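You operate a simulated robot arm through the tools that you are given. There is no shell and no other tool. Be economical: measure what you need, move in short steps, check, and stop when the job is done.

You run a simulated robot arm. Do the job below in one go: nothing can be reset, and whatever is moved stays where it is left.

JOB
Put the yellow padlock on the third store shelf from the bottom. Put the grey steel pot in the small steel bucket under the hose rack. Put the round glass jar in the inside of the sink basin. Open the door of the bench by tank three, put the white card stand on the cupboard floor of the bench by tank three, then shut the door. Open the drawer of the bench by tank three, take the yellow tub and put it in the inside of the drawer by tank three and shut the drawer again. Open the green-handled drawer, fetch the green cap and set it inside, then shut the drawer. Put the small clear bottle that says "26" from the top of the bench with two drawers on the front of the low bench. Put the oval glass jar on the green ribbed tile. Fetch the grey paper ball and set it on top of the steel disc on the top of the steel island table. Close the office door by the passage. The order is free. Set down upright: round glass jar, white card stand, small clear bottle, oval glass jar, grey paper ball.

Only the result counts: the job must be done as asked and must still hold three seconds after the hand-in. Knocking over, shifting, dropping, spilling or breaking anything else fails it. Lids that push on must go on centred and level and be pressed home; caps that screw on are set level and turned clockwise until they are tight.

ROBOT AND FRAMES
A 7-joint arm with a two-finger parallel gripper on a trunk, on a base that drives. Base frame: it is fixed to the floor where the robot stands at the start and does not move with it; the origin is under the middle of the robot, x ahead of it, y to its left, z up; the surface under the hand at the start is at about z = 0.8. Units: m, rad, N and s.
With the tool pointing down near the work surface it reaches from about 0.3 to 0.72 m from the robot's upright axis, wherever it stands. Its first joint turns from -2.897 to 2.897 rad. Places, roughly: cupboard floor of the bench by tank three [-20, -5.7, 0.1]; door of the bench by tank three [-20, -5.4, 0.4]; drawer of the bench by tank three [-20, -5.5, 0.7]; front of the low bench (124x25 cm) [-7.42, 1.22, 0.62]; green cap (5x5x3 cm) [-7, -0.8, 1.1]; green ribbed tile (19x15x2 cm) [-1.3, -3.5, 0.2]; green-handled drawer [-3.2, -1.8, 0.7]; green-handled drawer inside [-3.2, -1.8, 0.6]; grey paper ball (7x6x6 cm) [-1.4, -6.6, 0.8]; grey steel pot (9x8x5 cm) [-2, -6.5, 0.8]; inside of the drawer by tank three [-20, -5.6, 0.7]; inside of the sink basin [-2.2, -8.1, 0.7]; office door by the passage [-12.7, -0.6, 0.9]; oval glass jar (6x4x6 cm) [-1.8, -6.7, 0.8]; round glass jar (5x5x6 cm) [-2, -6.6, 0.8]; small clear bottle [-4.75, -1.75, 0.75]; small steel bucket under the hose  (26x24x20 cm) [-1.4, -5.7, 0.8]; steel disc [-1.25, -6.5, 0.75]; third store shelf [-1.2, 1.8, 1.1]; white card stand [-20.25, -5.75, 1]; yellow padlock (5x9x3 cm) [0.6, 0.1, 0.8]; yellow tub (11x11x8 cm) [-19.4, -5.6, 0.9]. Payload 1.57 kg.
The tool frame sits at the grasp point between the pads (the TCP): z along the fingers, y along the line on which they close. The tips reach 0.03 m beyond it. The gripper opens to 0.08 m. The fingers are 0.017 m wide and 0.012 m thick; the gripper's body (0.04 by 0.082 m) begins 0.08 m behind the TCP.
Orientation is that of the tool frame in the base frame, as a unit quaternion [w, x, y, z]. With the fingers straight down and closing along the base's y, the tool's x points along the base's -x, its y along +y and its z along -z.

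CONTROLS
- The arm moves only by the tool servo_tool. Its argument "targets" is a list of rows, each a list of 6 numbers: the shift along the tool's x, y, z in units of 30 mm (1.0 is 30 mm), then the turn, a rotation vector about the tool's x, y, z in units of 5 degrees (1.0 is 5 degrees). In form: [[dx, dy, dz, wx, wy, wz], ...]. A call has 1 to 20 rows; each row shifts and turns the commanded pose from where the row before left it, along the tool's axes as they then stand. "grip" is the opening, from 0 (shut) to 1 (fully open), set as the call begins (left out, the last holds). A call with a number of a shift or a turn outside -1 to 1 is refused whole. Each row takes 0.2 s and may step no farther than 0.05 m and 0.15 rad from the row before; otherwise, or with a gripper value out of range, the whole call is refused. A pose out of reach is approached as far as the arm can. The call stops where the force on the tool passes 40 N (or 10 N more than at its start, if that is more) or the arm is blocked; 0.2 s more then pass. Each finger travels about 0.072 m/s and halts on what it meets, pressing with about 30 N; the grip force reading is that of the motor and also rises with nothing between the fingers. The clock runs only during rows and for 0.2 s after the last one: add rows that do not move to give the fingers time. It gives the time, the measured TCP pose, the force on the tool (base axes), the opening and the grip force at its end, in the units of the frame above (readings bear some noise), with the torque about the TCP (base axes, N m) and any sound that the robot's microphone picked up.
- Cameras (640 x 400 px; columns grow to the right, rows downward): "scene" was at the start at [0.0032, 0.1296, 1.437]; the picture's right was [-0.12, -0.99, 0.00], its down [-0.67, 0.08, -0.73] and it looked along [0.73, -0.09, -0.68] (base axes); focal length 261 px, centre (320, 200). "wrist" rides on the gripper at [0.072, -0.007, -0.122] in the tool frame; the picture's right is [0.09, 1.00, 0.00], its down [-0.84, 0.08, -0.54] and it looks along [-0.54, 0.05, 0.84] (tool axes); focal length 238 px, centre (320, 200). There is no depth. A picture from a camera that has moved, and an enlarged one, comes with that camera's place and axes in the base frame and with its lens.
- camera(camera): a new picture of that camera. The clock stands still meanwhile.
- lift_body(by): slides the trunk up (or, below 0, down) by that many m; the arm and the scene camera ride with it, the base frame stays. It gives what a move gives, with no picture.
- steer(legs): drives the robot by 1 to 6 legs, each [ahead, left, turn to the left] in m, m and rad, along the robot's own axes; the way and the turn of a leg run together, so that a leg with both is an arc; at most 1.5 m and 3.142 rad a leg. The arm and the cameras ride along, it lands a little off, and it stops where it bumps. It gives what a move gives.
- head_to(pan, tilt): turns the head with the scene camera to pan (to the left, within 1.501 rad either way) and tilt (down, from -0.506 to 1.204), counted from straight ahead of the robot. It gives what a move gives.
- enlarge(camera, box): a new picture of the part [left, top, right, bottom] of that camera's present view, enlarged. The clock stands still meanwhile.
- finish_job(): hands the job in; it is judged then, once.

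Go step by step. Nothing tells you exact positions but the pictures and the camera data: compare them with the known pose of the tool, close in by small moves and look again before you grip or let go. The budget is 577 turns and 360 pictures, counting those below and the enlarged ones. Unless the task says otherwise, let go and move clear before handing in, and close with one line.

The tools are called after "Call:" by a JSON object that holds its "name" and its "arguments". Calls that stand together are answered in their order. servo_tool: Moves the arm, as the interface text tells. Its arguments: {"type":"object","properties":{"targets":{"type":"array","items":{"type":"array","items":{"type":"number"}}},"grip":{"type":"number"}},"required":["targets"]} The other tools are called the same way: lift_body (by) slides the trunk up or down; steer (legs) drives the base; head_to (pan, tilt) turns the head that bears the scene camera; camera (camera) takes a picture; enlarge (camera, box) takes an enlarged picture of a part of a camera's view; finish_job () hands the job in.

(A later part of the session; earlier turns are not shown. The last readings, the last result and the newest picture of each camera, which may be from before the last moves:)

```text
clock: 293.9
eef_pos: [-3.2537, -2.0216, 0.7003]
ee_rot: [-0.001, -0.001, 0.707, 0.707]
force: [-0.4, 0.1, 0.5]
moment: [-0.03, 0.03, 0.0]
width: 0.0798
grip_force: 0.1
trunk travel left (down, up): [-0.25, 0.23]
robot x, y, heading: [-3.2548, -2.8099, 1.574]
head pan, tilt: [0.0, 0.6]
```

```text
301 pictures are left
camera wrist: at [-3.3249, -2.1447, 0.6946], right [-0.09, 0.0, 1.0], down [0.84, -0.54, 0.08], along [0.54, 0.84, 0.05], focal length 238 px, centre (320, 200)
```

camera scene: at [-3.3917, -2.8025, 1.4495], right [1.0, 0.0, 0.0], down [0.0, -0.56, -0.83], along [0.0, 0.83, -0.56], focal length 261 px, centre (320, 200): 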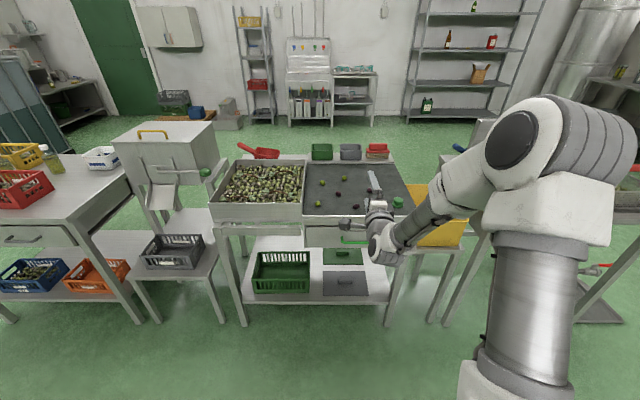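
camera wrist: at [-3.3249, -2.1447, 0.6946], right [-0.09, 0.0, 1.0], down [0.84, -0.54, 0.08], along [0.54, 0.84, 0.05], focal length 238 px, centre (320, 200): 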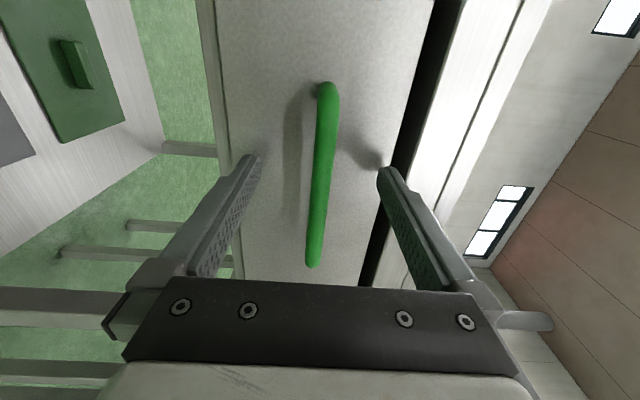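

Bar is between the tips. Close, then pull by backing the base 0.25 m.

Call:
{"name": "servo_tool", "arguments": {"targets": [[0, 0, 0.1, 0, 0, 0], [0, 0, 0, 0, 0, 0], [0, 0, 0, 0, 0, 0], [0, 0, 0, 0, 0, 0], [0, 0, 0, 0, 0, 0]], "grip": 0}}

Call:
{"name": "steer", "arguments": {"legs": [[-0.25, 0, 0]]}}

Call:
{"name": "camera", "arguments": {"camera": "scene"}}

```text
clock: 295.1
eef_pos: [-3.2541, -2.0193, 0.6999]
ee_rot: [-0.002, -0.002, 0.707, 0.707]
force: [-0.9, -0.5, -0.3]
moment: [-0.02, 0.04, 0.0]
width: 0.0116
grip_force: 29.1
trunk travel left (down, up): [-0.25, 0.23]
robot x, y, heading: [-3.2509, -2.8118, 1.57]
head pan, tilt: [0.0, 0.6]
```

```text
clock: 297.3
eef_pos: [-3.2549, -2.2649, 0.7005]
ee_rot: [-0.002, -0.002, 0.707, 0.707]
force: [8.0, 1.4, -1.6]
moment: [0.0, 0.02, -0.39]
width: 0.0116
grip_force: 29.0
trunk travel left (down, up): [-0.25, 0.23]
robot x, y, heading: [-3.2482, -3.0604, 1.582]
head pan, tilt: [0.0, 0.6]
```

```text
300 pictures are left
camera scene: at [-3.3899, -3.0502, 1.4495], right [1.0, 0.01, 0.0], down [0.0, -0.57, -0.82], along [-0.01, 0.82, -0.57], focal length 261 px, centre (320, 200)
```

scene: 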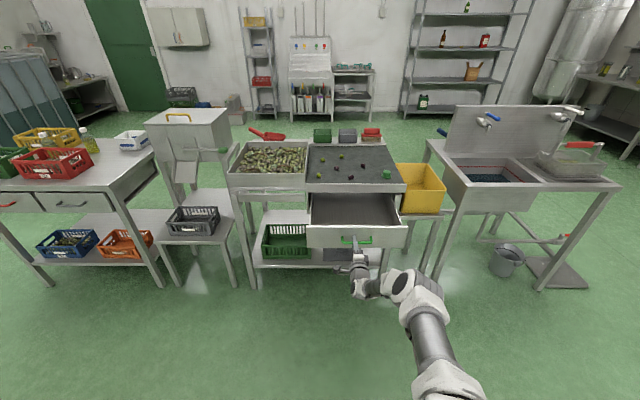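

Drawer is open ~25 cm. Release, back off, raise, and turn the hand down again.

Call:
{"name": "servo_tool", "arguments": {"targets": [[0, 0, 0, 0, 0, 0], [0, 0, 0, 0, 0, 0], [0, 0, 0, 0, 0, 0], [0, 0, -1, 0, 0, 0], [0, 0, -1, 0, 0, 0], [0, 0, -1, 0, 0, 0], [0, 1, 0, 0, 0, 0], [0, 1, 0, 0, 0, 0], [0, 1, 0, 0, 0, 0], [0, 1, 0, 0, 0, 0], [0, 1, 0, 0, 0, 0], [0, 1, 0, 0, 0, 0], [0, 1, 0, 0, 0, 0], [0, 1, 0, 0, 0, 0], [0, 1, 0, 0, 0, 0], [0, 1, 0, 0, 0, 0], [0, 1, 0, 0, 0, 0], [0, 1, 0, 0, 0, 0]], "grip": 1}}

Call:
{"name": "servo_tool", "arguments": {"targets": [[0, 0, 0, 1, 0, 0], [0, 0, 0, 1, 0, 0], [0, 0, 0, 1, 0, 0], [0, 0, 0, 1, 0, 0], [0, 0, 0, 1, 0, 0], [0, 0, 0, 1, 0, 0], [0, 0, 0, 1, 0, 0], [0, 0, 0, 1, 0, 0], [0, 0, 0, 1, 0, 0], [0, 0, 0, 1, 0, 0], [0, 0, 0, 1, 0, 0], [0, 0, 0, 1, 0, 0], [0, 0, 0, 1, 0, 0], [0, 0, 0, 1, 0, 0], [0, 0, 0, 1, 0, 0], [0, 0, 0, 1, 0, 0], [0, 0, 0, 1, 0, 0], [0, 0, 0, 1, 0, 0], [0, 0, 0, 0, 0, 0]]}}

Call:
{"name": "servo_tool", "arguments": {"targets": [[0, 0, 0, 0, 0, -1], [0, 0, 0, 0, 0, -1], [0, 0, 0, 0, 0, -1], [0, 0, 0, 0, 0, -1], [0, 0, 0, 0, 0, -1], [0, 0, 0, 0, 0, -1], [0, 0, 0, 0, 0, -1], [0, 0, 0, 0, 0, -1], [0, 0, 0, 0, 0, -1], [0, 0, 0, 0, 0, -1], [0, 0, 0, 0, 0, -1], [0, 0, 0, 0, 0, -1], [0, 0, 0, 0, 0, -1], [0, 0, 0, 0, 0, -1], [0, 0, 0, 0, 0, -1], [0, 0, 0, 0, 0, -1], [0, 0, 0, 0, 0, -1], [0, 0, 0, 0, 0, -1], [0, 0, 0, 0, 0, 0]]}}

Call:
{"name": "camera", "arguments": {"camera": "scene"}}

```text
clock: 301.1
eef_pos: [-3.2546, -2.358, 1.0582]
ee_rot: [-0.002, -0.003, 0.707, 0.707]
force: [-1.0, 0.7, 0.0]
moment: [0.0, 0.02, -0.01]
width: 0.0799
grip_force: 0.1
trunk travel left (down, up): [-0.25, 0.23]
robot x, y, heading: [-3.2507, -3.0559, 1.578]
head pan, tilt: [0.0, 0.6]
```

```text
clock: 305.1
eef_pos: [-3.2583, -2.3667, 1.057]
ee_rot: [0.001, -0.002, 1.0, -0.001]
force: [-0.4, -0.3, -0.2]
moment: [-0.02, 0.01, 0.02]
width: 0.08
grip_force: 0.1
out of reach, approached as far as the arm can: row 18
trunk travel left (down, up): [-0.25, 0.23]
robot x, y, heading: [-3.2509, -3.0556, 1.58]
head pan, tilt: [0.0, 0.6]
```

```text
clock: 309.1
eef_pos: [-3.2578, -2.3673, 1.0579]
ee_rot: [-0.001, 0.71, -0.704, -0.001]
force: [-0.4, 0.1, -0.3]
moment: [0.02, 0.0, 0.03]
width: 0.0799
grip_force: 0.1
trunk travel left (down, up): [-0.25, 0.23]
robot x, y, heading: [-3.2505, -3.0573, 1.58]
head pan, tilt: [0.0, 0.6]
```

```text
299 pictures are left
camera scene: at [-3.3903, -3.0504, 1.4495], right [1.0, 0.01, 0.0], down [0.0, -0.56, -0.83], along [-0.01, 0.83, -0.56], focal length 261 px, centre (320, 200)
```

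scene: 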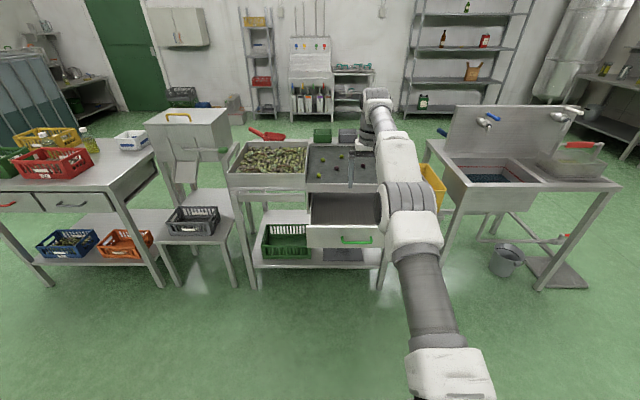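

I'll work from the east side of the open drawer so the base stays clear of it. Retract arm and drive to about [-2.65, -2.45].

Call:
{"name": "servo_tool", "arguments": {"targets": [[1, 0, 0, 0, 0, 0], [1, 0, 0, 0, 0, 0], [1, 0, 0, 0, 0, 0], [1, 0, 0, 0, 0, 0], [1, 0, 0, 0, 0, 0], [1, 0, 0, 0, 0, 0], [1, 0, 0, 0, 0, 0], [1, 0, 0, 0, 0, 0]]}}

Call:
{"name": "steer", "arguments": {"legs": [[0, -0.6, 0], [0.6, 0, 0], [0, 0, 0.6]]}}

Call:
{"name": "camera", "arguments": {"camera": "scene"}}

Call:
{"name": "camera", "arguments": {"camera": "wrist"}}

```text
clock: 310.9
eef_pos: [-3.2579, -2.6061, 1.0567]
ee_rot: [0.0, 0.71, -0.705, 0.001]
force: [-0.5, -0.3, 0.1]
moment: [-0.01, -0.01, 0.02]
width: 0.0797
grip_force: 0.1
trunk travel left (down, up): [-0.25, 0.23]
robot x, y, heading: [-3.2519, -3.0552, 1.58]
head pan, tilt: [0.0, 0.6]
```

```text
clock: 321.9
eef_pos: [-2.9006, -2.0985, 1.0568]
ee_rot: [0.001, 0.881, -0.474, -0.001]
force: [0.3, -1.2, -0.7]
moment: [0.0, 0.0, 0.04]
width: 0.0802
grip_force: 0.0
trunk travel left (down, up): [-0.25, 0.23]
robot x, y, heading: [-2.6503, -2.4747, 2.154]
head pan, tilt: [0.0, 0.6]
```

```text
298 pictures are left
camera scene: at [-2.7701, -2.5446, 1.4495], right [0.83, 0.55, 0.0], down [0.31, -0.47, -0.83], along [-0.46, 0.69, -0.56], focal length 261 px, centre (320, 200)
```

scene: 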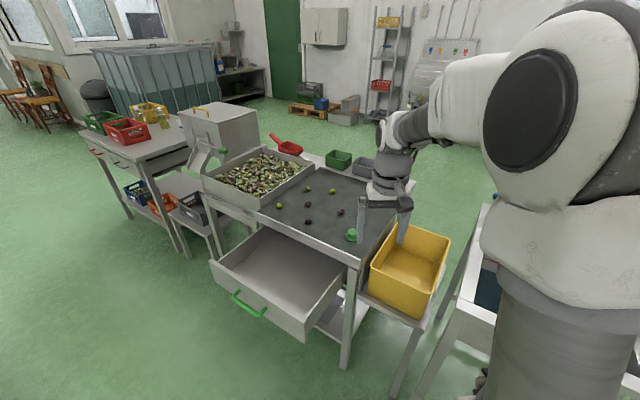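

```text
297 pictures are left
camera wrist: at [-2.8554, -2.1561, 1.1812], right [-0.78, -0.63, 0.0], down [-0.53, 0.65, 0.54], along [-0.34, 0.42, -0.84], focal length 238 px, centre (320, 200)
```

wrist: 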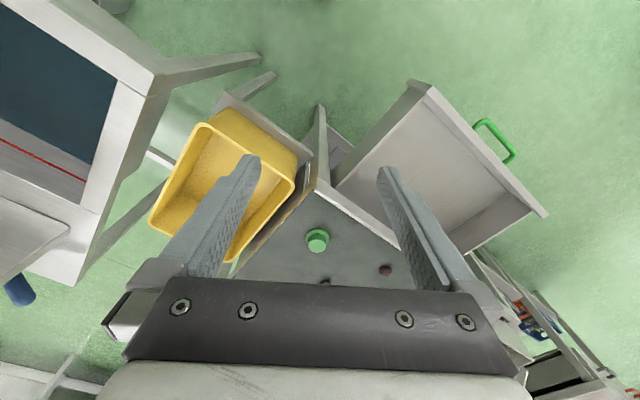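

Move above the cap for a closer look.

Call:
{"name": "servo_tool", "arguments": {"targets": [[-1, 0.08, 0, 0, 0, 0], [-1, 0.08, 0, 0, 0, 0], [-1, 0.08, 0, 0, 0, 0], [-1, 0.08, 0, 0, 0, 0], [-1, 0.08, 0.5, 0, 0, 0], [-1, 0.08, 1, 0, 0, 0], [-1, 0.08, 1, 0, 0, 0], [-1, 0.08, 1, 0, 0, 0], [-0.2, 0, 0, 0, 0, 0], [0, 0, 0, 0, 0, 0]]}}

Call:
{"name": "camera", "arguments": {"camera": "wrist"}}

```text
clock: 324.1
eef_pos: [-3.0555, -1.9029, 0.9537]
ee_rot: [0.0, 0.881, -0.473, 0.0]
force: [0.4, 0.4, 0.8]
moment: [0.0, -0.02, -0.01]
width: 0.0801
grip_force: 0.1
trunk travel left (down, up): [-0.25, 0.23]
robot x, y, heading: [-2.6478, -2.4735, 2.157]
head pan, tilt: [0.0, 0.6]
```

```text
296 pictures are left
camera wrist: at [-3.0084, -1.96, 1.0765], right [-0.78, -0.63, 0.0], down [-0.53, 0.66, 0.54], along [-0.34, 0.42, -0.84], focal length 238 px, centre (320, 200)
```

wrist: 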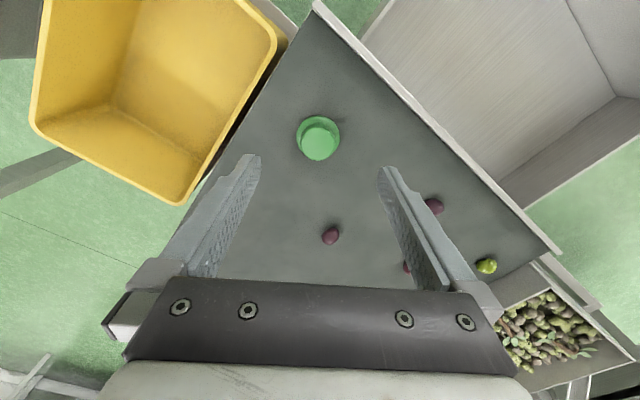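

Call:
{"name": "servo_tool", "arguments": {"targets": [[-0.38, -0.1, 0, 0, 0, 0], [0, 0, 1, 0, 0, 0], [0, 0, 1, 0, 0, 0], [0, 0, 1, 0, 0, 0], [0, 0, 0.8, 0, 0, 0], [0, 0, 0, 0, 0, 0]]}}

Call:
{"name": "camera", "arguments": {"camera": "wrist"}}

```text
clock: 325.5
eef_pos: [-3.0576, -1.8926, 0.8393]
ee_rot: [-0.002, 0.881, -0.474, 0.001]
force: [-0.6, -0.1, 0.1]
moment: [0.0, 0.0, -0.01]
width: 0.0799
grip_force: 0.0
trunk travel left (down, up): [-0.25, 0.23]
robot x, y, heading: [-2.6507, -2.4731, 2.153]
head pan, tilt: [0.0, 0.6]
```

```text
295 pictures are left
camera wrist: at [-3.0103, -1.9503, 0.9626], right [-0.78, -0.63, 0.0], down [-0.53, 0.65, 0.54], along [-0.34, 0.42, -0.84], focal length 238 px, centre (320, 200)
```

wrist: 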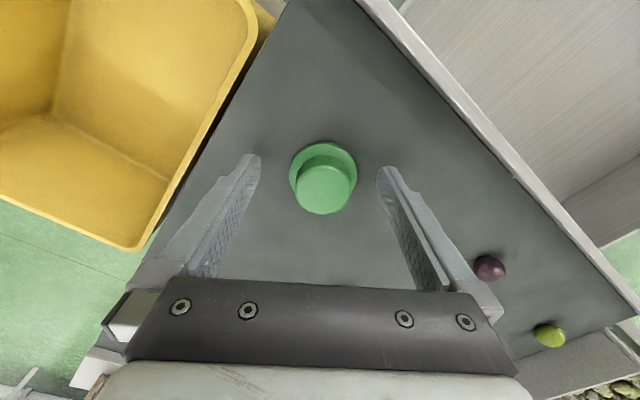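

Grip the cap, lift, and carry it over the drawer.

Call:
{"name": "servo_tool", "arguments": {"targets": [[0, 0, 0.15, 0, 0, 0], [0, 0, 0, 0, 0, 0], [0, 0, 0, 0, 0, 0], [0, 0, 0, 0, 0, 0], [0, 0, -0.5, 0, 0, 0], [0, 0, -1, 0, 0, 0], [0, 0, -1, 0, 0, 0], [0, 0, -1, 0, 0, 0], [0.343, 0.947, 0, 0, 0, 0], [0.343, 0.947, 0, 0, 0, 0], [0.343, 0.947, 0, 0, 0, 0], [0.343, 0.947, 0, 0, 0, 0], [0.343, 0.947, 0, 0, 0, 0], [0.343, 0.947, 0, 0, 0, 0], [0.343, 0.947, 0, 0, 0, 0], [0.343, 0.947, 0, 0, 0, 0], [0.343, 0.947, 0, 0, 0, 0], [0, 0, 0, 0, 0, 0]], "grip": 0}}

Call:
{"name": "camera", "arguments": {"camera": "wrist"}}

Call:
{"name": "camera", "arguments": {"camera": "scene"}}

```text
clock: 329.3
eef_pos: [-3.2205, -2.1126, 0.9395]
ee_rot: [-0.001, 0.88, -0.474, 0.0]
force: [-0.8, 0.2, -0.2]
moment: [-0.02, -0.02, 0.0]
width: 0.0371
grip_force: 29.9
trunk travel left (down, up): [-0.25, 0.23]
robot x, y, heading: [-2.6467, -2.471, 2.153]
head pan, tilt: [0.0, 0.6]
```

```text
294 pictures are left
camera wrist: at [-3.1737, -2.1692, 1.0625], right [-0.78, -0.63, 0.0], down [-0.53, 0.66, 0.54], along [-0.34, 0.42, -0.84], focal length 238 px, centre (320, 200)
```

wrist: 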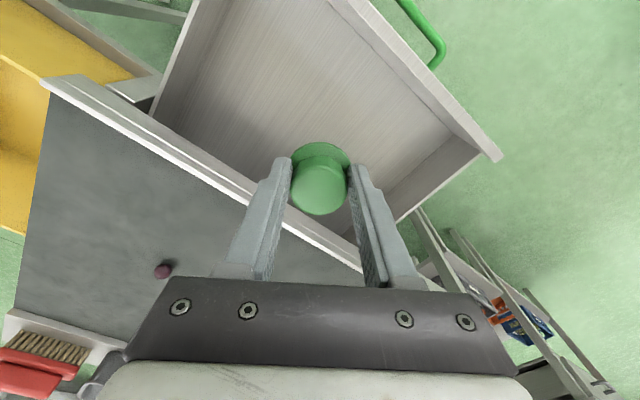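

```text
293 pictures are left
camera scene: at [-2.7702, -2.5446, 1.4495], right [0.83, 0.55, 0.0], down [0.31, -0.47, -0.83], along [-0.46, 0.69, -0.56], focal length 261 px, centre (320, 200)
```

scene: 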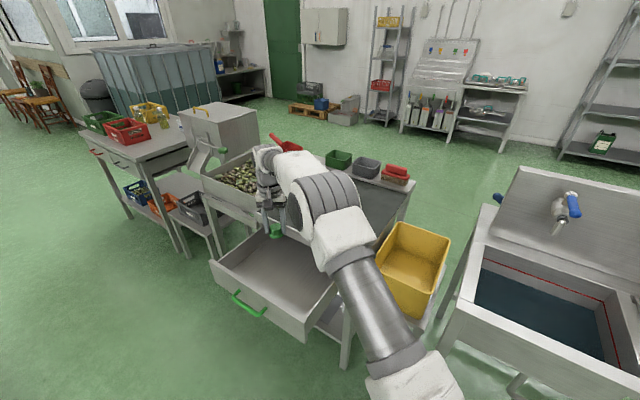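

Over the drawer interior. Lower into it.

Call:
{"name": "servo_tool", "arguments": {"targets": [[0, 0, 1, 0, 0, 0], [0, 0, 1, 0, 0, 0], [0, 0, 1, 0, 0, 0], [0, 0, 1, 0, 0, 0], [0, 0, 1, 0, 0, 0], [0, 0, 1, 0, 0, 0], [0, 0, 1, 0, 0, 0], [0, 0, 0, 0, 0, 0]]}}

Call:
{"name": "camera", "arguments": {"camera": "wrist"}}

Call:
{"name": "camera", "arguments": {"camera": "scene"}}

```text
clock: 331.1
eef_pos: [-3.2186, -2.1129, 0.7289]
ee_rot: [0.0, 0.881, -0.473, 0.0]
force: [0.0, 0.2, -0.2]
moment: [-0.03, -0.01, -0.02]
width: 0.0375
grip_force: 30.3
trunk travel left (down, up): [-0.25, 0.23]
robot x, y, heading: [-2.6474, -2.4769, 2.159]
head pan, tilt: [0.0, 0.6]
```

```text
292 pictures are left
camera wrist: at [-3.1717, -2.1691, 0.8525], right [-0.78, -0.63, 0.0], down [-0.53, 0.65, 0.54], along [-0.34, 0.42, -0.84], focal length 238 px, centre (320, 200)
```

wrist: 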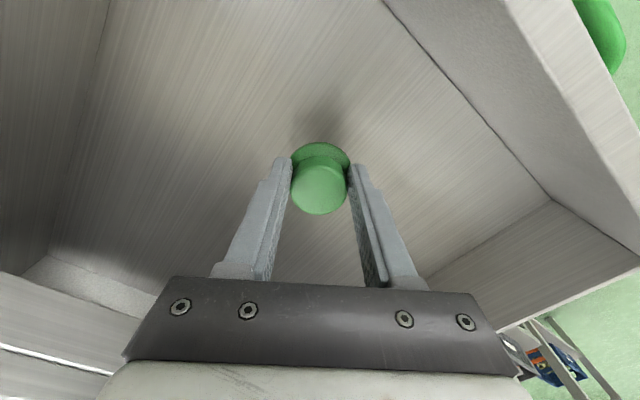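

```text
291 pictures are left
camera scene: at [-2.7702, -2.5445, 1.4495], right [0.83, 0.55, 0.0], down [0.31, -0.47, -0.83], along [-0.46, 0.69, -0.56], focal length 261 px, centre (320, 200)
```

scene: 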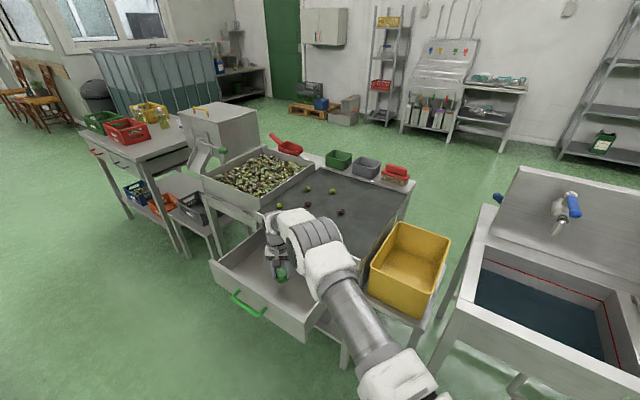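

Call:
{"name": "servo_tool", "arguments": {"targets": [[0, 0, 0.5, 0, 0, 0], [0, 0, 0.4, 0, 0, 0], [0, 0, 0, 0, 0, 0]]}}

Call:
{"name": "servo_tool", "arguments": {"targets": [[0, 0, 0.3, 0, 0, 0], [0, 0, 0, 0, 0, 0]]}}

Call:
{"name": "servo_tool", "arguments": {"targets": [[0, 0, 0.3, 0, 0, 0], [0, 0, 0, 0, 0, 0]]}}

```text
clock: 331.9
eef_pos: [-3.2195, -2.1113, 0.7016]
ee_rot: [0.0, 0.881, -0.473, -0.001]
force: [0.2, 0.1, -0.4]
moment: [0.01, -0.04, -0.02]
width: 0.0375
grip_force: 30.3
trunk travel left (down, up): [-0.25, 0.23]
robot x, y, heading: [-2.647, -2.4722, 2.16]
head pan, tilt: [0.0, 0.6]
```

```text
clock: 332.5
eef_pos: [-3.2195, -2.112, 0.6929]
ee_rot: [0.0, 0.881, -0.474, 0.0]
force: [0.1, 0.7, 0.1]
moment: [0.03, -0.01, -0.01]
width: 0.0373
grip_force: 30.0
trunk travel left (down, up): [-0.25, 0.23]
robot x, y, heading: [-2.6487, -2.4729, 2.156]
head pan, tilt: [0.0, 0.6]
```

```text
clock: 333.1
eef_pos: [-3.2222, -2.1134, 0.6853]
ee_rot: [0.0, 0.881, -0.473, -0.001]
force: [2.8, -0.2, 10.5]
moment: [0.16, -0.03, -0.03]
width: 0.0374
grip_force: 29.9
trunk travel left (down, up): [-0.25, 0.23]
robot x, y, heading: [-2.6497, -2.472, 2.158]
head pan, tilt: [0.0, 0.6]
```

Contact on the drawer floor. Release, rise out and check.

Call:
{"name": "servo_tool", "arguments": {"targets": [[0, 0, -0.05, 0, 0, 0], [0, 0, 0, 0, 0, 0], [0, 0, 0, 0, 0, 0], [0, 0, -0.5, 0, 0, 0], [0, 0, -1, 0, 0, 0], [0, 0, -1, 0, 0, 0], [0, 0, -1, 0, 0, 0], [0, 0, -1, 0, 0, 0], [0, 0, -1, 0, 0, 0], [0, 0, -1, 0, 0, 0], [0, 0, -1, 0, 0, 0]], "grip": 1}}

Call:
{"name": "camera", "arguments": {"camera": "wrist"}}

```text
clock: 335.5
eef_pos: [-3.2208, -2.1112, 0.9126]
ee_rot: [-0.001, 0.881, -0.473, 0.0]
force: [0.0, 1.4, -0.1]
moment: [-0.01, 0.01, 0.02]
width: 0.0798
grip_force: 0.0
trunk travel left (down, up): [-0.25, 0.23]
robot x, y, heading: [-2.6465, -2.4767, 2.156]
head pan, tilt: [0.0, 0.6]
```

```text
290 pictures are left
camera wrist: at [-3.1735, -2.1673, 1.0353], right [-0.78, -0.63, 0.0], down [-0.53, 0.65, 0.54], along [-0.34, 0.42, -0.84], focal length 238 px, centre (320, 200)
```

wrist: 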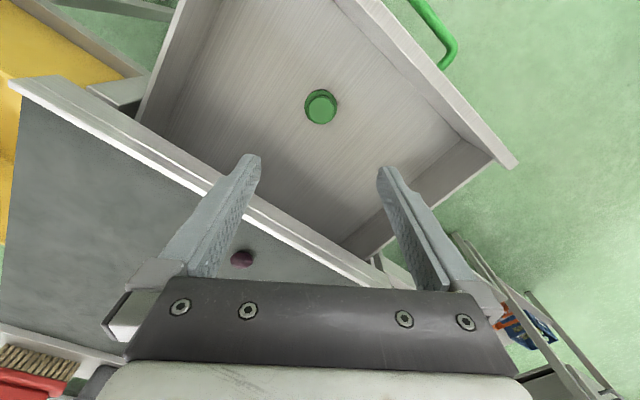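

Cap rests inside. Now raise, centre the arm, and go back in front of the drawer to shut it using the handle.

Call:
{"name": "servo_tool", "arguments": {"targets": [[0, 0, -1, 0, 0, 0], [0, 0, -1, 0, 0, 0], [0, 0, -1, 0, 0, 0], [0, 0, -1, 0, 0, 0], [0, -1, -0.7, 0, 0, 0], [0.2, -1, 0, 0, 0, 0], [0.2, -1, 0, 0, 0, 0], [0.2, -1, 0, 0, 0, 0], [0.2, -1, 0, 0, 0, 0], [0.2, -1, 0, 0, 0, 0], [0.2, -1, 0, 0, 0, 0], [0.2, -1, 0, 0, 0, 0], [0.2, -1, 0, 0, 0, 0], [0.2, -0.2, 0, 0, 0, 0]]}}

Call:
{"name": "steer", "arguments": {"legs": [[0, 0, -0.58], [-0.58, 0, 0], [0, 0.6, 0]]}}

Call:
{"name": "servo_tool", "arguments": {"targets": [[0, 0, 0, 0, 0, 1], [0, 0, 0, 0, 0, 1], [0, 0, 0, 0, 0, 1], [0, 0, 0, 0, 0, 1], [0, 0, 0, 0, 0, 1], [0, 0, 0, 0, 0, 1], [0, 0, 0, 0, 0, 1], [0, 0, 0, 0, 0, 1], [0, 0, 0, 0, 0, 1], [0, 0, 0, 0, 0, 1], [0, 0, 0, 0, 0, 1], [0, 0, 0, 0, 0, 1], [0, 0, 0, 0, 0, 1], [0, 0, 0, 0, 0, 1], [0, 0, 0, 0, 0, 1], [0, 0, 0, 0, 0, 1], [0, 0, 0, 0, 0, 1], [0, 0, 0, 0, 0, 1], [0, 0, 0, 0, 0, 0]]}}

Call:
{"name": "servo_tool", "arguments": {"targets": [[0, 0, 0, -1, 0, 0], [0, 0, 0, -1, 0, 0], [0, 0, 0, -1, 0, 0], [0, 0, 0, -1, 0, 0], [0, 0, 0, -1, 0, 0], [0, 0, 0, -1, 0, 0], [0, 0, 0, -1, 0, 0], [0, 0, 0, -1, 0, 0], [0, 0, 0, -1, 0, 0], [0, 0, 0, -1, 0, 0], [0, 0, 0, -1, 0, 0], [0, 0, 0, -1, 0, 0], [0, 0, 0, -1, 0, 0], [0, 0, 0, -1, 0, 0], [0, 0, 0, -1, 0, 0], [0, 0, 0, -1, 0, 0], [0, 0, 0, -1, 0, 0], [0, 0, 0, -1, 0, 0], [0, 0, 0, 0, 0, 0]]}}

Call:
{"name": "camera", "arguments": {"camera": "scene"}}

```text
clock: 338.5
eef_pos: [-2.9591, -2.0034, 1.0503]
ee_rot: [0.0, 0.881, -0.473, -0.001]
force: [0.0, 0.0, 0.1]
moment: [0.0, -0.02, -0.01]
width: 0.0801
grip_force: 0.0
trunk travel left (down, up): [-0.25, 0.23]
robot x, y, heading: [-2.6493, -2.4763, 2.152]
head pan, tilt: [0.0, 0.6]
```

```text
clock: 349.3
eef_pos: [-3.2466, -2.4696, 1.0511]
ee_rot: [0.0, 0.708, -0.706, 0.0]
force: [0.2, 0.6, -0.4]
moment: [-0.05, -0.01, 0.03]
width: 0.0798
grip_force: 0.1
trunk travel left (down, up): [-0.25, 0.23]
robot x, y, heading: [-3.2449, -3.0309, 1.572]
head pan, tilt: [0.0, 0.6]
```

```text
clock: 353.3
eef_pos: [-3.2461, -2.4684, 1.0505]
ee_rot: [0.0, 0.0, 1.0, 0.0]
force: [-0.2, -0.5, 0.1]
moment: [0.01, -0.04, -0.01]
width: 0.08
grip_force: 0.2
trunk travel left (down, up): [-0.25, 0.23]
robot x, y, heading: [-3.2466, -3.0331, 1.571]
head pan, tilt: [0.0, 0.6]
```

```text
clock: 357.3
eef_pos: [-3.2454, -2.4686, 1.0517]
ee_rot: [-0.001, 0.0, 0.706, 0.708]
force: [-0.7, -0.8, -0.6]
moment: [0.02, -0.02, 0.02]
width: 0.0803
grip_force: 0.0
trunk travel left (down, up): [-0.25, 0.23]
robot x, y, heading: [-3.2467, -3.0311, 1.577]
head pan, tilt: [0.0, 0.6]
```

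```text
289 pictures are left
camera scene: at [-3.385, -3.0243, 1.4495], right [1.0, 0.0, 0.0], down [0.0, -0.56, -0.83], along [0.0, 0.83, -0.56], focal length 261 px, centre (320, 200)
```

scene: 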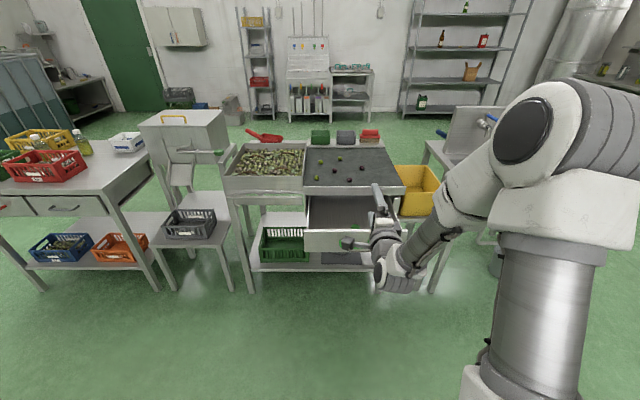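

Lower to handle height, advance to the bar.

Call:
{"name": "servo_tool", "arguments": {"targets": [[0, -1, 0, 0, 0, 0], [0, -1, 0, 0, 0, 0], [0, -1, 0, 0, 0, 0], [0, -1, 0, 0, 0, 0], [0, -1, 0, 0, 0, 0], [0, -1, 0, 0, 0, 0], [0, -1, 0, 0, 0, 0], [0, -1, 0, 0, 0, 0], [0, -1, 0, 0, 0, 0], [0, -1, 0, 0, 0, 0], [0, -1, 0, 0, 0, 0], [0, -0.7, 0, 0, 0, 0], [0, 0, 1, 0, 0, 0], [0, 0, 1, 0, 0, 0], [0, 0, 1, 0, 0, 0], [0, 0, 0, 0, 0, 0]]}}

Call:
{"name": "camera", "arguments": {"camera": "wrist"}}

```text
clock: 360.7
eef_pos: [-3.2432, -2.3798, 0.7005]
ee_rot: [-0.001, 0.0, 0.707, 0.707]
force: [-0.8, 0.2, 0.0]
moment: [0.0, 0.0, -0.01]
width: 0.0802
grip_force: 0.0
trunk travel left (down, up): [-0.25, 0.23]
robot x, y, heading: [-3.2456, -3.0332, 1.57]
head pan, tilt: [0.0, 0.6]
```

```text
288 pictures are left
camera wrist: at [-3.3147, -2.5026, 0.6952], right [-0.09, 0.0, 1.0], down [0.84, -0.54, 0.08], along [0.54, 0.84, 0.05], focal length 238 px, centre (320, 200)
```

wrist: 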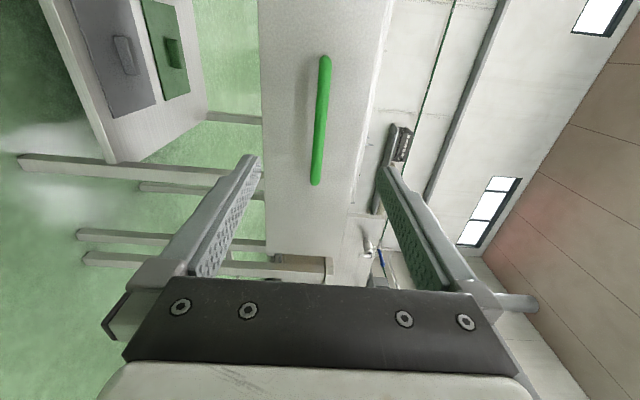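

Call:
{"name": "servo_tool", "arguments": {"targets": [[0, 0, 1, 0, 0, 0], [0, 0, 1, 0, 0, 0], [0, 0, 1, 0, 0, 0], [0, 0, 0.7, 0, 0, 0], [0, 0, 0, 0, 0, 0]]}}

Call:
{"name": "servo_tool", "arguments": {"targets": [[0, 0, 0, 0, 0, 0], [0, 0, 0, 0, 0, 0], [0, 0, 0, 0, 0, 0], [0, 0, 0, 0, 0, 0], [0, 0, 0, 0, 0, 0]], "grip": 0}}

Call:
{"name": "steer", "arguments": {"legs": [[0.235, 0, 0]]}}

Call:
{"name": "camera", "arguments": {"camera": "scene"}}

```text
clock: 361.9
eef_pos: [-3.248, -2.2666, 0.7025]
ee_rot: [0.0, 0.0, 0.707, 0.707]
force: [1.0, 0.6, 0.0]
moment: [0.01, 0.0, 0.01]
width: 0.0799
grip_force: 0.0
trunk travel left (down, up): [-0.25, 0.23]
robot x, y, heading: [-3.2457, -3.0264, 1.571]
head pan, tilt: [0.0, 0.6]
```

```text
clock: 363.1
eef_pos: [-3.2461, -2.2665, 0.7001]
ee_rot: [-0.001, -0.001, 0.708, 0.706]
force: [1.4, -0.2, -5.8]
moment: [0.01, 0.03, 0.0]
width: 0.0117
grip_force: 28.7
trunk travel left (down, up): [-0.25, 0.23]
robot x, y, heading: [-3.2473, -3.0324, 1.576]
head pan, tilt: [0.0, 0.6]
```

```text
clock: 365.2
eef_pos: [-3.2505, -2.0306, 0.6994]
ee_rot: [-0.002, -0.001, 0.708, 0.706]
force: [19.0, 0.0, -13.4]
moment: [0.0, 0.0, -0.11]
width: 0.0115
grip_force: 29.1
trunk travel left (down, up): [-0.25, 0.23]
robot x, y, heading: [-3.247, -2.7965, 1.577]
head pan, tilt: [0.0, 0.6]
```

```text
287 pictures are left
camera scene: at [-3.3851, -2.7877, 1.4496], right [1.0, 0.01, 0.0], down [0.0, -0.57, -0.82], along [-0.01, 0.82, -0.57], focal length 261 px, centre (320, 200)
```

scene: 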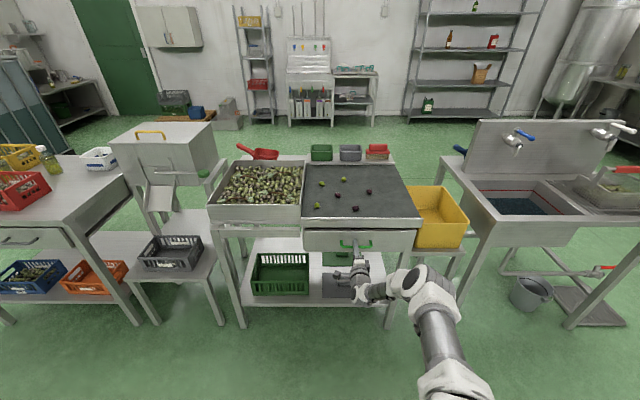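

Nearly shut; push the last ~1 cm with the arm.

Call:
{"name": "servo_tool", "arguments": {"targets": [[0, 0, 0.2, 0, 0, 0], [0, 0, 0.2, 0, 0, 0], [0, 0, 0.2, 0, 0, 0], [0, 0, 0, 0, 0, 0]]}}

Call:
{"name": "enlarge", "arguments": {"camera": "scene", "box": [290, 180, 450, 280]}}

```text
clock: 366.2
eef_pos: [-3.2512, -2.0133, 0.6992]
ee_rot: [-0.001, -0.001, 0.708, 0.706]
force: [1.6, -17.2, -2.3]
moment: [0.03, -0.01, -0.03]
width: 0.0118
grip_force: 29.8
trunk travel left (down, up): [-0.25, 0.23]
robot x, y, heading: [-3.25, -2.7958, 1.576]
head pan, tilt: [0.0, 0.6]
```

```text
4.00 times, centred on (370, 230) of scene
camera zoom: at [-3.3859, -2.7897, 1.4494], right [1.0, 0.01, 0.0], down [0.0, -0.56, -0.83], along [-0.01, 0.83, -0.56], focal length 1045 px, centre (120, 80)
```

zoom: 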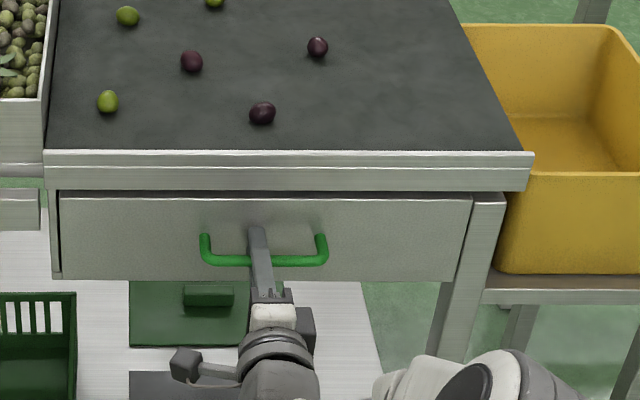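

Drawer is shut against its stop. Release, retreat, raise and turn the hand down.

Call:
{"name": "servo_tool", "arguments": {"targets": [[0, 0, 0, 0, 0, 0], [0, 0, 0, 0, 0, 0], [0, 0, 0, 0, 0, 0], [0, 0, -1, 0, 0, 0], [0, 0, -1, 0, 0, 0], [0, 0, -1, 0, 0, 0], [0, 0, -1, 0, 0, 0], [0, 1, -0.5, 0, 0, 0], [0, 1, 0, 0, 0, 0], [0, 1, 0, 0, 0, 0], [0, 1, 0, 0, 0, 0], [0, 1, 0, 0, 0, 0], [0, 1, 0, 0, 0, 0], [0, 1, 0, 0, 0, 0], [0, 1, 0, 0, 0, 0], [0, 1, 0, 0, 0, 0], [0, 1, 0, 0, 0, 0], [0, 1, 0, 0, 0, 0], [0, 1, 0, 0, 0, 0]], "grip": 1}}

Call:
{"name": "servo_tool", "arguments": {"targets": [[0, 0, 0, 1, 0, 0], [0, 0, 0, 1, 0, 0], [0, 0, 0, 1, 0, 0], [0, 0, 0, 1, 0, 0], [0, 0, 0, 1, 0, 0], [0, 0, 0, 1, 0, 0], [0, 0, 0, 1, 0, 0], [0, 0, 0, 1, 0, 0], [0, 0, 0, 1, 0, 0], [0, 0, 0, 1, 0, 0], [0, 0, 0, 1, 0, 0], [0, 0, 0, 1, 0, 0], [0, 0, 0, 1, 0, 0], [0, 0, 0, 1, 0, 0], [0, 0, 0, 1, 0, 0], [0, 0, 0, 1, 0, 0], [0, 0, 0, 1, 0, 0], [0, 0, 0, 1, 0, 0], [0, 0, 0, 0, 0, 0]]}}

Call:
{"name": "servo_tool", "arguments": {"targets": [[0, 0, 0, 0, 0, -1], [0, 0, 0, 0, 0, -1], [0, 0, 0, 0, 0, -1], [0, 0, 0, 0, 0, -1], [0, 0, 0, 0, 0, -1], [0, 0, 0, 0, 0, -1], [0, 0, 0, 0, 0, -1], [0, 0, 0, 0, 0, -1], [0, 0, 0, 0, 0, -1], [0, 0, 0, 0, 0, -1], [0, 0, 0, 0, 0, -1], [0, 0, 0, 0, 0, -1], [0, 0, 0, 0, 0, -1], [0, 0, 0, 0, 0, -1], [0, 0, 0, 0, 0, -1], [0, 0, 0, 0, 0, -1], [0, 0, 0, 0, 0, -1], [0, 0, 0, 0, 0, -1], [0, 0, 0, 0, 0, 0]]}}

Call:
{"name": "camera", "arguments": {"camera": "scene"}}

```text
clock: 366.7
eef_pos: [-3.2517, -2.013, 0.7158]
ee_rot: [0.0, -0.001, 0.696, 0.718]
force: [-0.5, -46.5, 35.0]
moment: [-0.4, 0.02, -0.08]
width: 0.0467
grip_force: 0.0
trunk travel left (down, up): [-0.25, 0.23]
robot x, y, heading: [-3.2464, -2.7915, 1.576]
head pan, tilt: [0.0, 0.6]
stopped in row 2: the force on the tool passed its limit at 44 N (the readings are from after the stop); the commanded pose is now the measured one
```

```text
clock: 367.3
eef_pos: [-3.2516, -2.0182, 0.7027]
ee_rot: [0.0, -0.001, 0.752, 0.659]
force: [-0.3, -33.8, 13.8]
moment: [2.08, 0.04, -0.05]
width: 0.0798
grip_force: 0.1
trunk travel left (down, up): [-0.25, 0.23]
robot x, y, heading: [-3.2438, -2.7981, 1.574]
head pan, tilt: [0.0, 0.6]
stopped in row 2: the force on the tool passed its limit at 85 N (the readings are from after the stop); the commanded pose is now the measured one
```

```text
clock: 367.8
eef_pos: [-3.2468, -2.0189, 0.7021]
ee_rot: [0.035, -0.035, 0.75, 0.659]
force: [1.5, -26.0, 10.3]
moment: [1.6, 0.12, 0.01]
width: 0.0798
grip_force: 0.0
trunk travel left (down, up): [-0.25, 0.23]
robot x, y, heading: [-3.247, -2.799, 1.576]
head pan, tilt: [0.0, 0.6]
stopped in row 2: the force on the tool passed its limit at 48 N (the readings are from after the stop); the commanded pose is now the measured one
```

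```text
285 pictures are left
camera scene: at [-3.3857, -2.7932, 1.4494], right [1.0, 0.01, 0.0], down [0.0, -0.56, -0.83], along [0.0, 0.83, -0.56], focal length 261 px, centre (320, 200)
```

scene: 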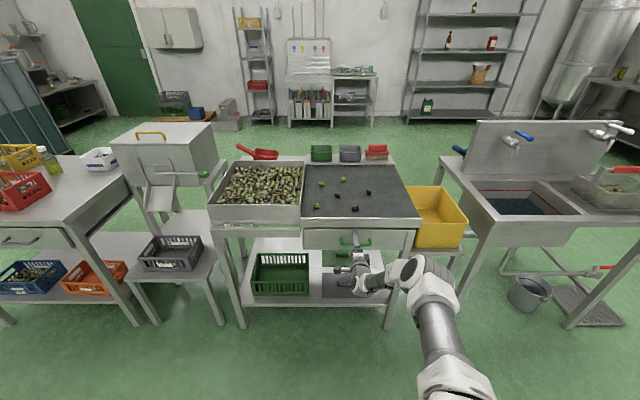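

The release unloaded a pressing force. Fingers are open now; retreat straight back along the tool axis.

Call:
{"name": "servo_tool", "arguments": {"targets": [[0, 0, -0.3, 0, 0, 0], [0, 0, -0.7, 0, 0, 0], [0, 0, -1, 0, 0, 0], [0, 0, -1, 0, 0, 0], [0, 0, -1, 0, 0, 0], [0, 0, 0, 0, 0, 0]], "grip": 1}}

Call:
{"name": "camera", "arguments": {"camera": "wrist"}}

```text
clock: 369.2
eef_pos: [-3.2484, -2.1363, 0.716]
ee_rot: [0.035, -0.036, 0.753, 0.657]
force: [-0.2, 0.4, -0.5]
moment: [-0.01, -0.02, -0.02]
width: 0.0799
grip_force: 0.0
trunk travel left (down, up): [-0.25, 0.23]
robot x, y, heading: [-3.2435, -2.7945, 1.576]
head pan, tilt: [0.0, 0.6]
```

```text
284 pictures are left
camera wrist: at [-3.3179, -2.2602, 0.7201], right [-0.19, 0.13, 0.97], down [0.82, -0.52, 0.23], along [0.54, 0.84, -0.01], focal length 238 px, centre (320, 200)
```

wrist: 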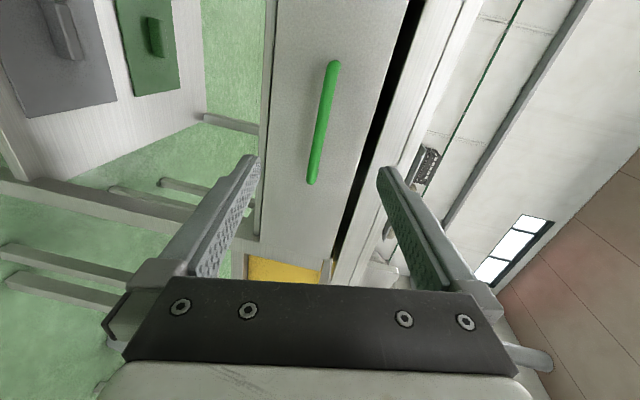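

Drawer is unchanged and shut. Raise and restore the down pose.

Call:
{"name": "servo_tool", "arguments": {"targets": [[0, 0, -0.5, 0, 0, 0.61], [0, 0, -0.5, 0, 0, 0.61], [0, 1, -0.1, 0, 0, 0], [0, 1, -0.1, 0, 0, 0], [0, 1, -0.1, 0, 0, 0], [0, 1, -0.1, 0, 0, 0], [0, 1, -0.1, 0, 0, 0], [0, 1, -0.1, 0, 0, 0], [0, 1, -0.1, 0, 0, 0], [0, 1, -0.1, 0, 0, 0], [0, 1, -0.1, 0, 0, 0], [0, 1, -0.1, 0, 0, 0], [0, 1, -0.1, 0, 0, 0], [0, 0, 0, 0, 0, 0]]}}

Call:
{"name": "servo_tool", "arguments": {"targets": [[0, 0, 0, 1, 0, 0], [0, 0, 0, 1, 0, 0], [0, 0, 0, 1, 0, 0], [0, 0, 0, 1, 0, 0], [0, 0, 0, 1, 0, 0], [0, 0, 0, 1, 0, 0], [0, 0, 0, 1, 0, 0], [0, 0, 0, 1, 0, 0], [0, 0, 0, 1, 0, 0], [0, 0, 0, 1, 0, 0], [0, 0, 0, 1, 0, 0], [0, 0, 0, 1, 0, 0], [0, 0, 0, 1, 0, 0], [0, 0, 0, 1, 0, 0], [0, 0, 0, 1, 0, 0], [0, 0, 0, 1, 0, 0], [0, 0, 0, 0.4, 0, 0], [0, 0, 0, 0, 0, 0]]}}

```text
clock: 372.2
eef_pos: [-3.2473, -2.1544, 1.0532]
ee_rot: [0.001, 0.003, 0.754, 0.657]
force: [-0.2, 0.0, -0.4]
moment: [-0.03, 0.0, 0.02]
width: 0.0799
grip_force: 0.0
trunk travel left (down, up): [-0.25, 0.23]
robot x, y, heading: [-3.2482, -2.7959, 1.576]
head pan, tilt: [0.0, 0.6]
```

```text
clock: 376.0
eef_pos: [-3.2463, -2.1531, 1.0512]
ee_rot: [-0.002, 0.004, 1.0, 0.002]
force: [-0.1, 0.2, 0.4]
moment: [0.03, -0.03, -0.02]
width: 0.08
grip_force: 0.1
trunk travel left (down, up): [-0.25, 0.23]
robot x, y, heading: [-3.2461, -2.7947, 1.578]
head pan, tilt: [0.0, 0.6]
```

Call:
{"name": "servo_tool", "arguments": {"targets": [[0, 0, 0, 0, 0, -1], [0, 0, 0, 0, 0, -1], [0, 0, 0, 0, 0, -1], [0, 0, 0, 0, 0, -1], [0, 0, 0, 0, 0, -1], [0, 0, 0, 0, 0, -1], [0, 0, 0, 0, 0, -1], [0, 0, 0, 0, 0, -1], [0, 0, 0, 0, 0, -1], [0, 0, 0, 0, 0, -1], [0, 0, 0, 0, 0, -1], [0, 0, 0, 0, 0, -1], [0, 0, 0, 0, 0, -1], [0, 0, 0, 0, 0, -1], [0, 0, 0, 0, 0, -1], [0, 0, 0, 0, 0, -1], [0, 0, 0, 0, 0, -1], [0, 0, 0, 0, 0, -1], [1, 0, 0, 0, 0, 0], [1, 0, 0, 0, 0, 0]]}}

Call:
{"name": "servo_tool", "arguments": {"targets": [[1, 0, -0.3, 0, 0, 0], [1, 0, -0.3, 0, 0, 0], [1, 0, -0.3, 0, 0, 0], [1, 0, -0.3, 0, 0, 0], [1, 0, -0.3, 0, 0, 0]]}}

Call:
{"name": "steer", "arguments": {"legs": [[-0.1, 0, 0], [0, 0, -3.141]]}}

Call:
{"name": "head_to", "arguments": {"pan": 0.35, "tilt": 0.25}}

Call:
{"name": "camera", "arguments": {"camera": "scene"}}

```text
clock: 380.2
eef_pos: [-3.2433, -2.213, 1.0499]
ee_rot: [0.0, -0.705, 0.709, 0.003]
force: [0.5, 0.4, -0.9]
moment: [-0.02, 0.01, -0.01]
width: 0.0798
grip_force: 0.1
trunk travel left (down, up): [-0.25, 0.23]
robot x, y, heading: [-3.2445, -2.7994, 1.574]
head pan, tilt: [0.0, 0.6]
```

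```text
clock: 381.4
eef_pos: [-3.2478, -2.3666, 1.0974]
ee_rot: [0.0, -0.704, 0.71, 0.003]
force: [-0.7, 0.3, 0.2]
moment: [0.01, -0.02, -0.02]
width: 0.0798
grip_force: 0.1
trunk travel left (down, up): [-0.25, 0.23]
robot x, y, heading: [-3.2482, -2.7976, 1.579]
head pan, tilt: [0.0, 0.6]
```

```text
clock: 392.6
eef_pos: [-3.2265, -3.3276, 1.0972]
ee_rot: [0.002, 0.693, 0.721, 0.0]
force: [0.3, 0.6, 0.7]
moment: [-0.04, -0.03, -0.01]
width: 0.0802
grip_force: 0.1
trunk travel left (down, up): [-0.25, 0.23]
robot x, y, heading: [-3.248, -2.9015, -1.519]
head pan, tilt: [0.0, 0.6]
```

```text
clock: 393.4
eef_pos: [-3.226, -3.3273, 1.0974]
ee_rot: [0.002, 0.693, 0.721, -0.001]
force: [0.1, -0.1, -0.2]
moment: [-0.01, -0.01, 0.02]
width: 0.0801
grip_force: 0.0
trunk travel left (down, up): [-0.25, 0.23]
robot x, y, heading: [-3.2458, -2.8996, -1.518]
head pan, tilt: [0.351, 0.25]
```

```text
283 pictures are left
camera scene: at [-3.073, -2.8971, 1.4816], right [-0.92, -0.39, 0.0], down [-0.1, 0.23, -0.97], along [0.38, -0.89, -0.25], focal length 261 px, centre (320, 200)
```

scene: 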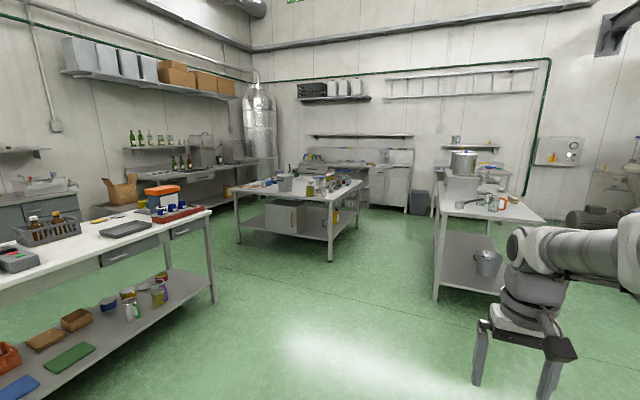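

I see the big steel island table (x≈-2.1..-0.7, y≈-6.8..-5.5). Enlarge it, and the tile shelf at left.

Call:
{"name": "enlarge", "arguments": {"camera": "scene", "box": [220, 130, 400, 270]}}

Call:
{"name": "enlarge", "arguments": {"camera": "scene", "box": [0, 180, 240, 400]}}

```text
2.86 times, centred on (310, 200) of scene
camera zoom: at [-3.073, -2.8971, 1.4816], right [-0.92, -0.39, 0.0], down [-0.1, 0.23, -0.97], along [0.38, -0.89, -0.25], focal length 747 px, centre (349, 200)
```

zoom: 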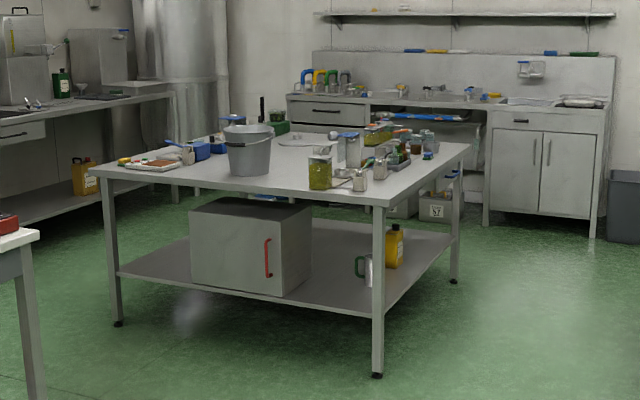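

```text
1.82 times, centred on (120, 290) of scene
camera zoom: at [-3.073, -2.8971, 1.4816], right [-0.92, -0.39, 0.0], down [-0.1, 0.23, -0.97], along [0.38, -0.89, -0.25], focal length 475 px, centre (684, 36)
```

zoom: 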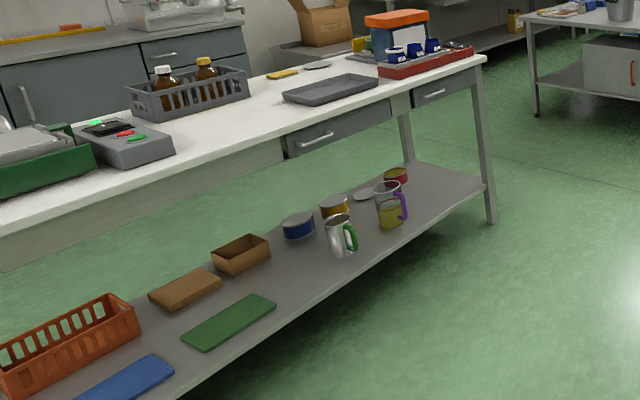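

Drive down the aisle (x≈-2.65) between the island table and the right-hand bench.

Call:
{"name": "steer", "arguments": {"legs": [[0, 0.58, -0.05], [1.5, 0, 0], [0.6, 0, 0]]}}

Call:
{"name": "head_to", "arguments": {"pan": 0.3, "tilt": 0.4}}

Call:
{"name": "camera", "arguments": {"camera": "scene"}}

```text
clock: 411.4
eef_pos: [-2.5621, -5.3424, 1.0961]
ee_rot: [0.002, 0.698, 0.716, 0.0]
force: [0.2, -0.3, -0.5]
moment: [0.02, 0.02, -0.01]
width: 0.08
grip_force: 0.0
trunk travel left (down, up): [-0.25, 0.23]
robot x, y, heading: [-2.5764, -4.9072, -1.531]
head pan, tilt: [0.351, 0.25]
```

```text
clock: 412.1
eef_pos: [-2.5618, -5.3419, 1.0958]
ee_rot: [0.003, 0.698, 0.716, 0.0]
force: [0.6, 0.1, -0.4]
moment: [0.01, 0.02, 0.02]
width: 0.0801
grip_force: 0.1
trunk travel left (down, up): [-0.25, 0.23]
robot x, y, heading: [-2.5753, -4.9111, -1.537]
head pan, tilt: [0.3, 0.4]
```

```text
280 pictures are left
camera scene: at [-2.4084, -4.9144, 1.4678], right [-0.94, -0.33, 0.0], down [-0.13, 0.37, -0.92], along [0.3, -0.87, -0.39], focal length 261 px, centre (320, 200)
```

scene: 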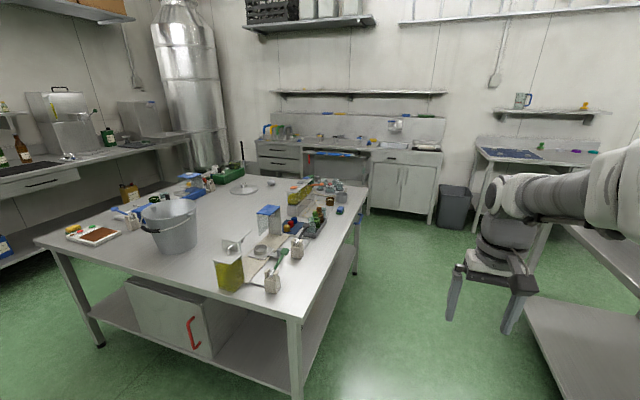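

Call:
{"name": "enlarge", "arguments": {"camera": "scene", "box": [200, 160, 380, 300]}}

Call:
{"name": "enlarge", "arguments": {"camera": "scene", "box": [50, 150, 250, 260]}}

```text
2.86 times, centred on (290, 230) of scene
camera zoom: at [-2.4084, -4.9144, 1.4678], right [-0.94, -0.33, 0.0], down [-0.13, 0.37, -0.92], along [0.3, -0.87, -0.39], focal length 747 px, centre (406, 114)
```

zoom: 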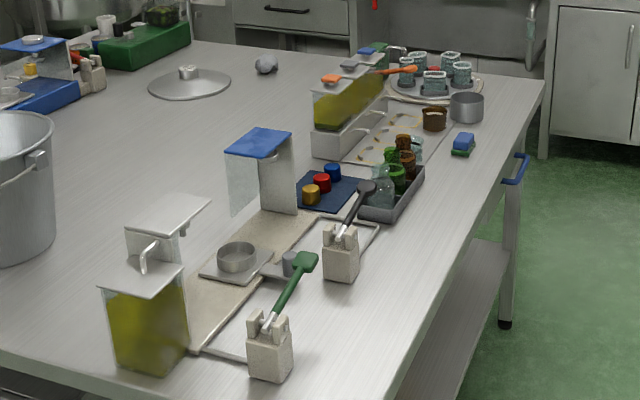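

```text
3.20 times, centred on (150, 205) of scene
camera zoom: at [-2.4084, -4.9144, 1.4678], right [-0.94, -0.33, 0.0], down [-0.13, 0.37, -0.92], along [0.3, -0.87, -0.39], focal length 836 px, centre (864, 184)
```

zoom: 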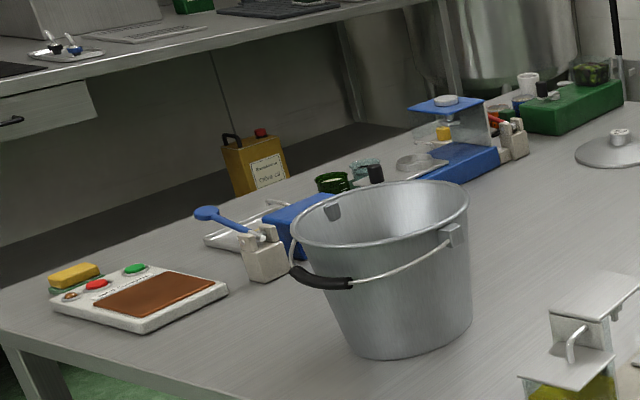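

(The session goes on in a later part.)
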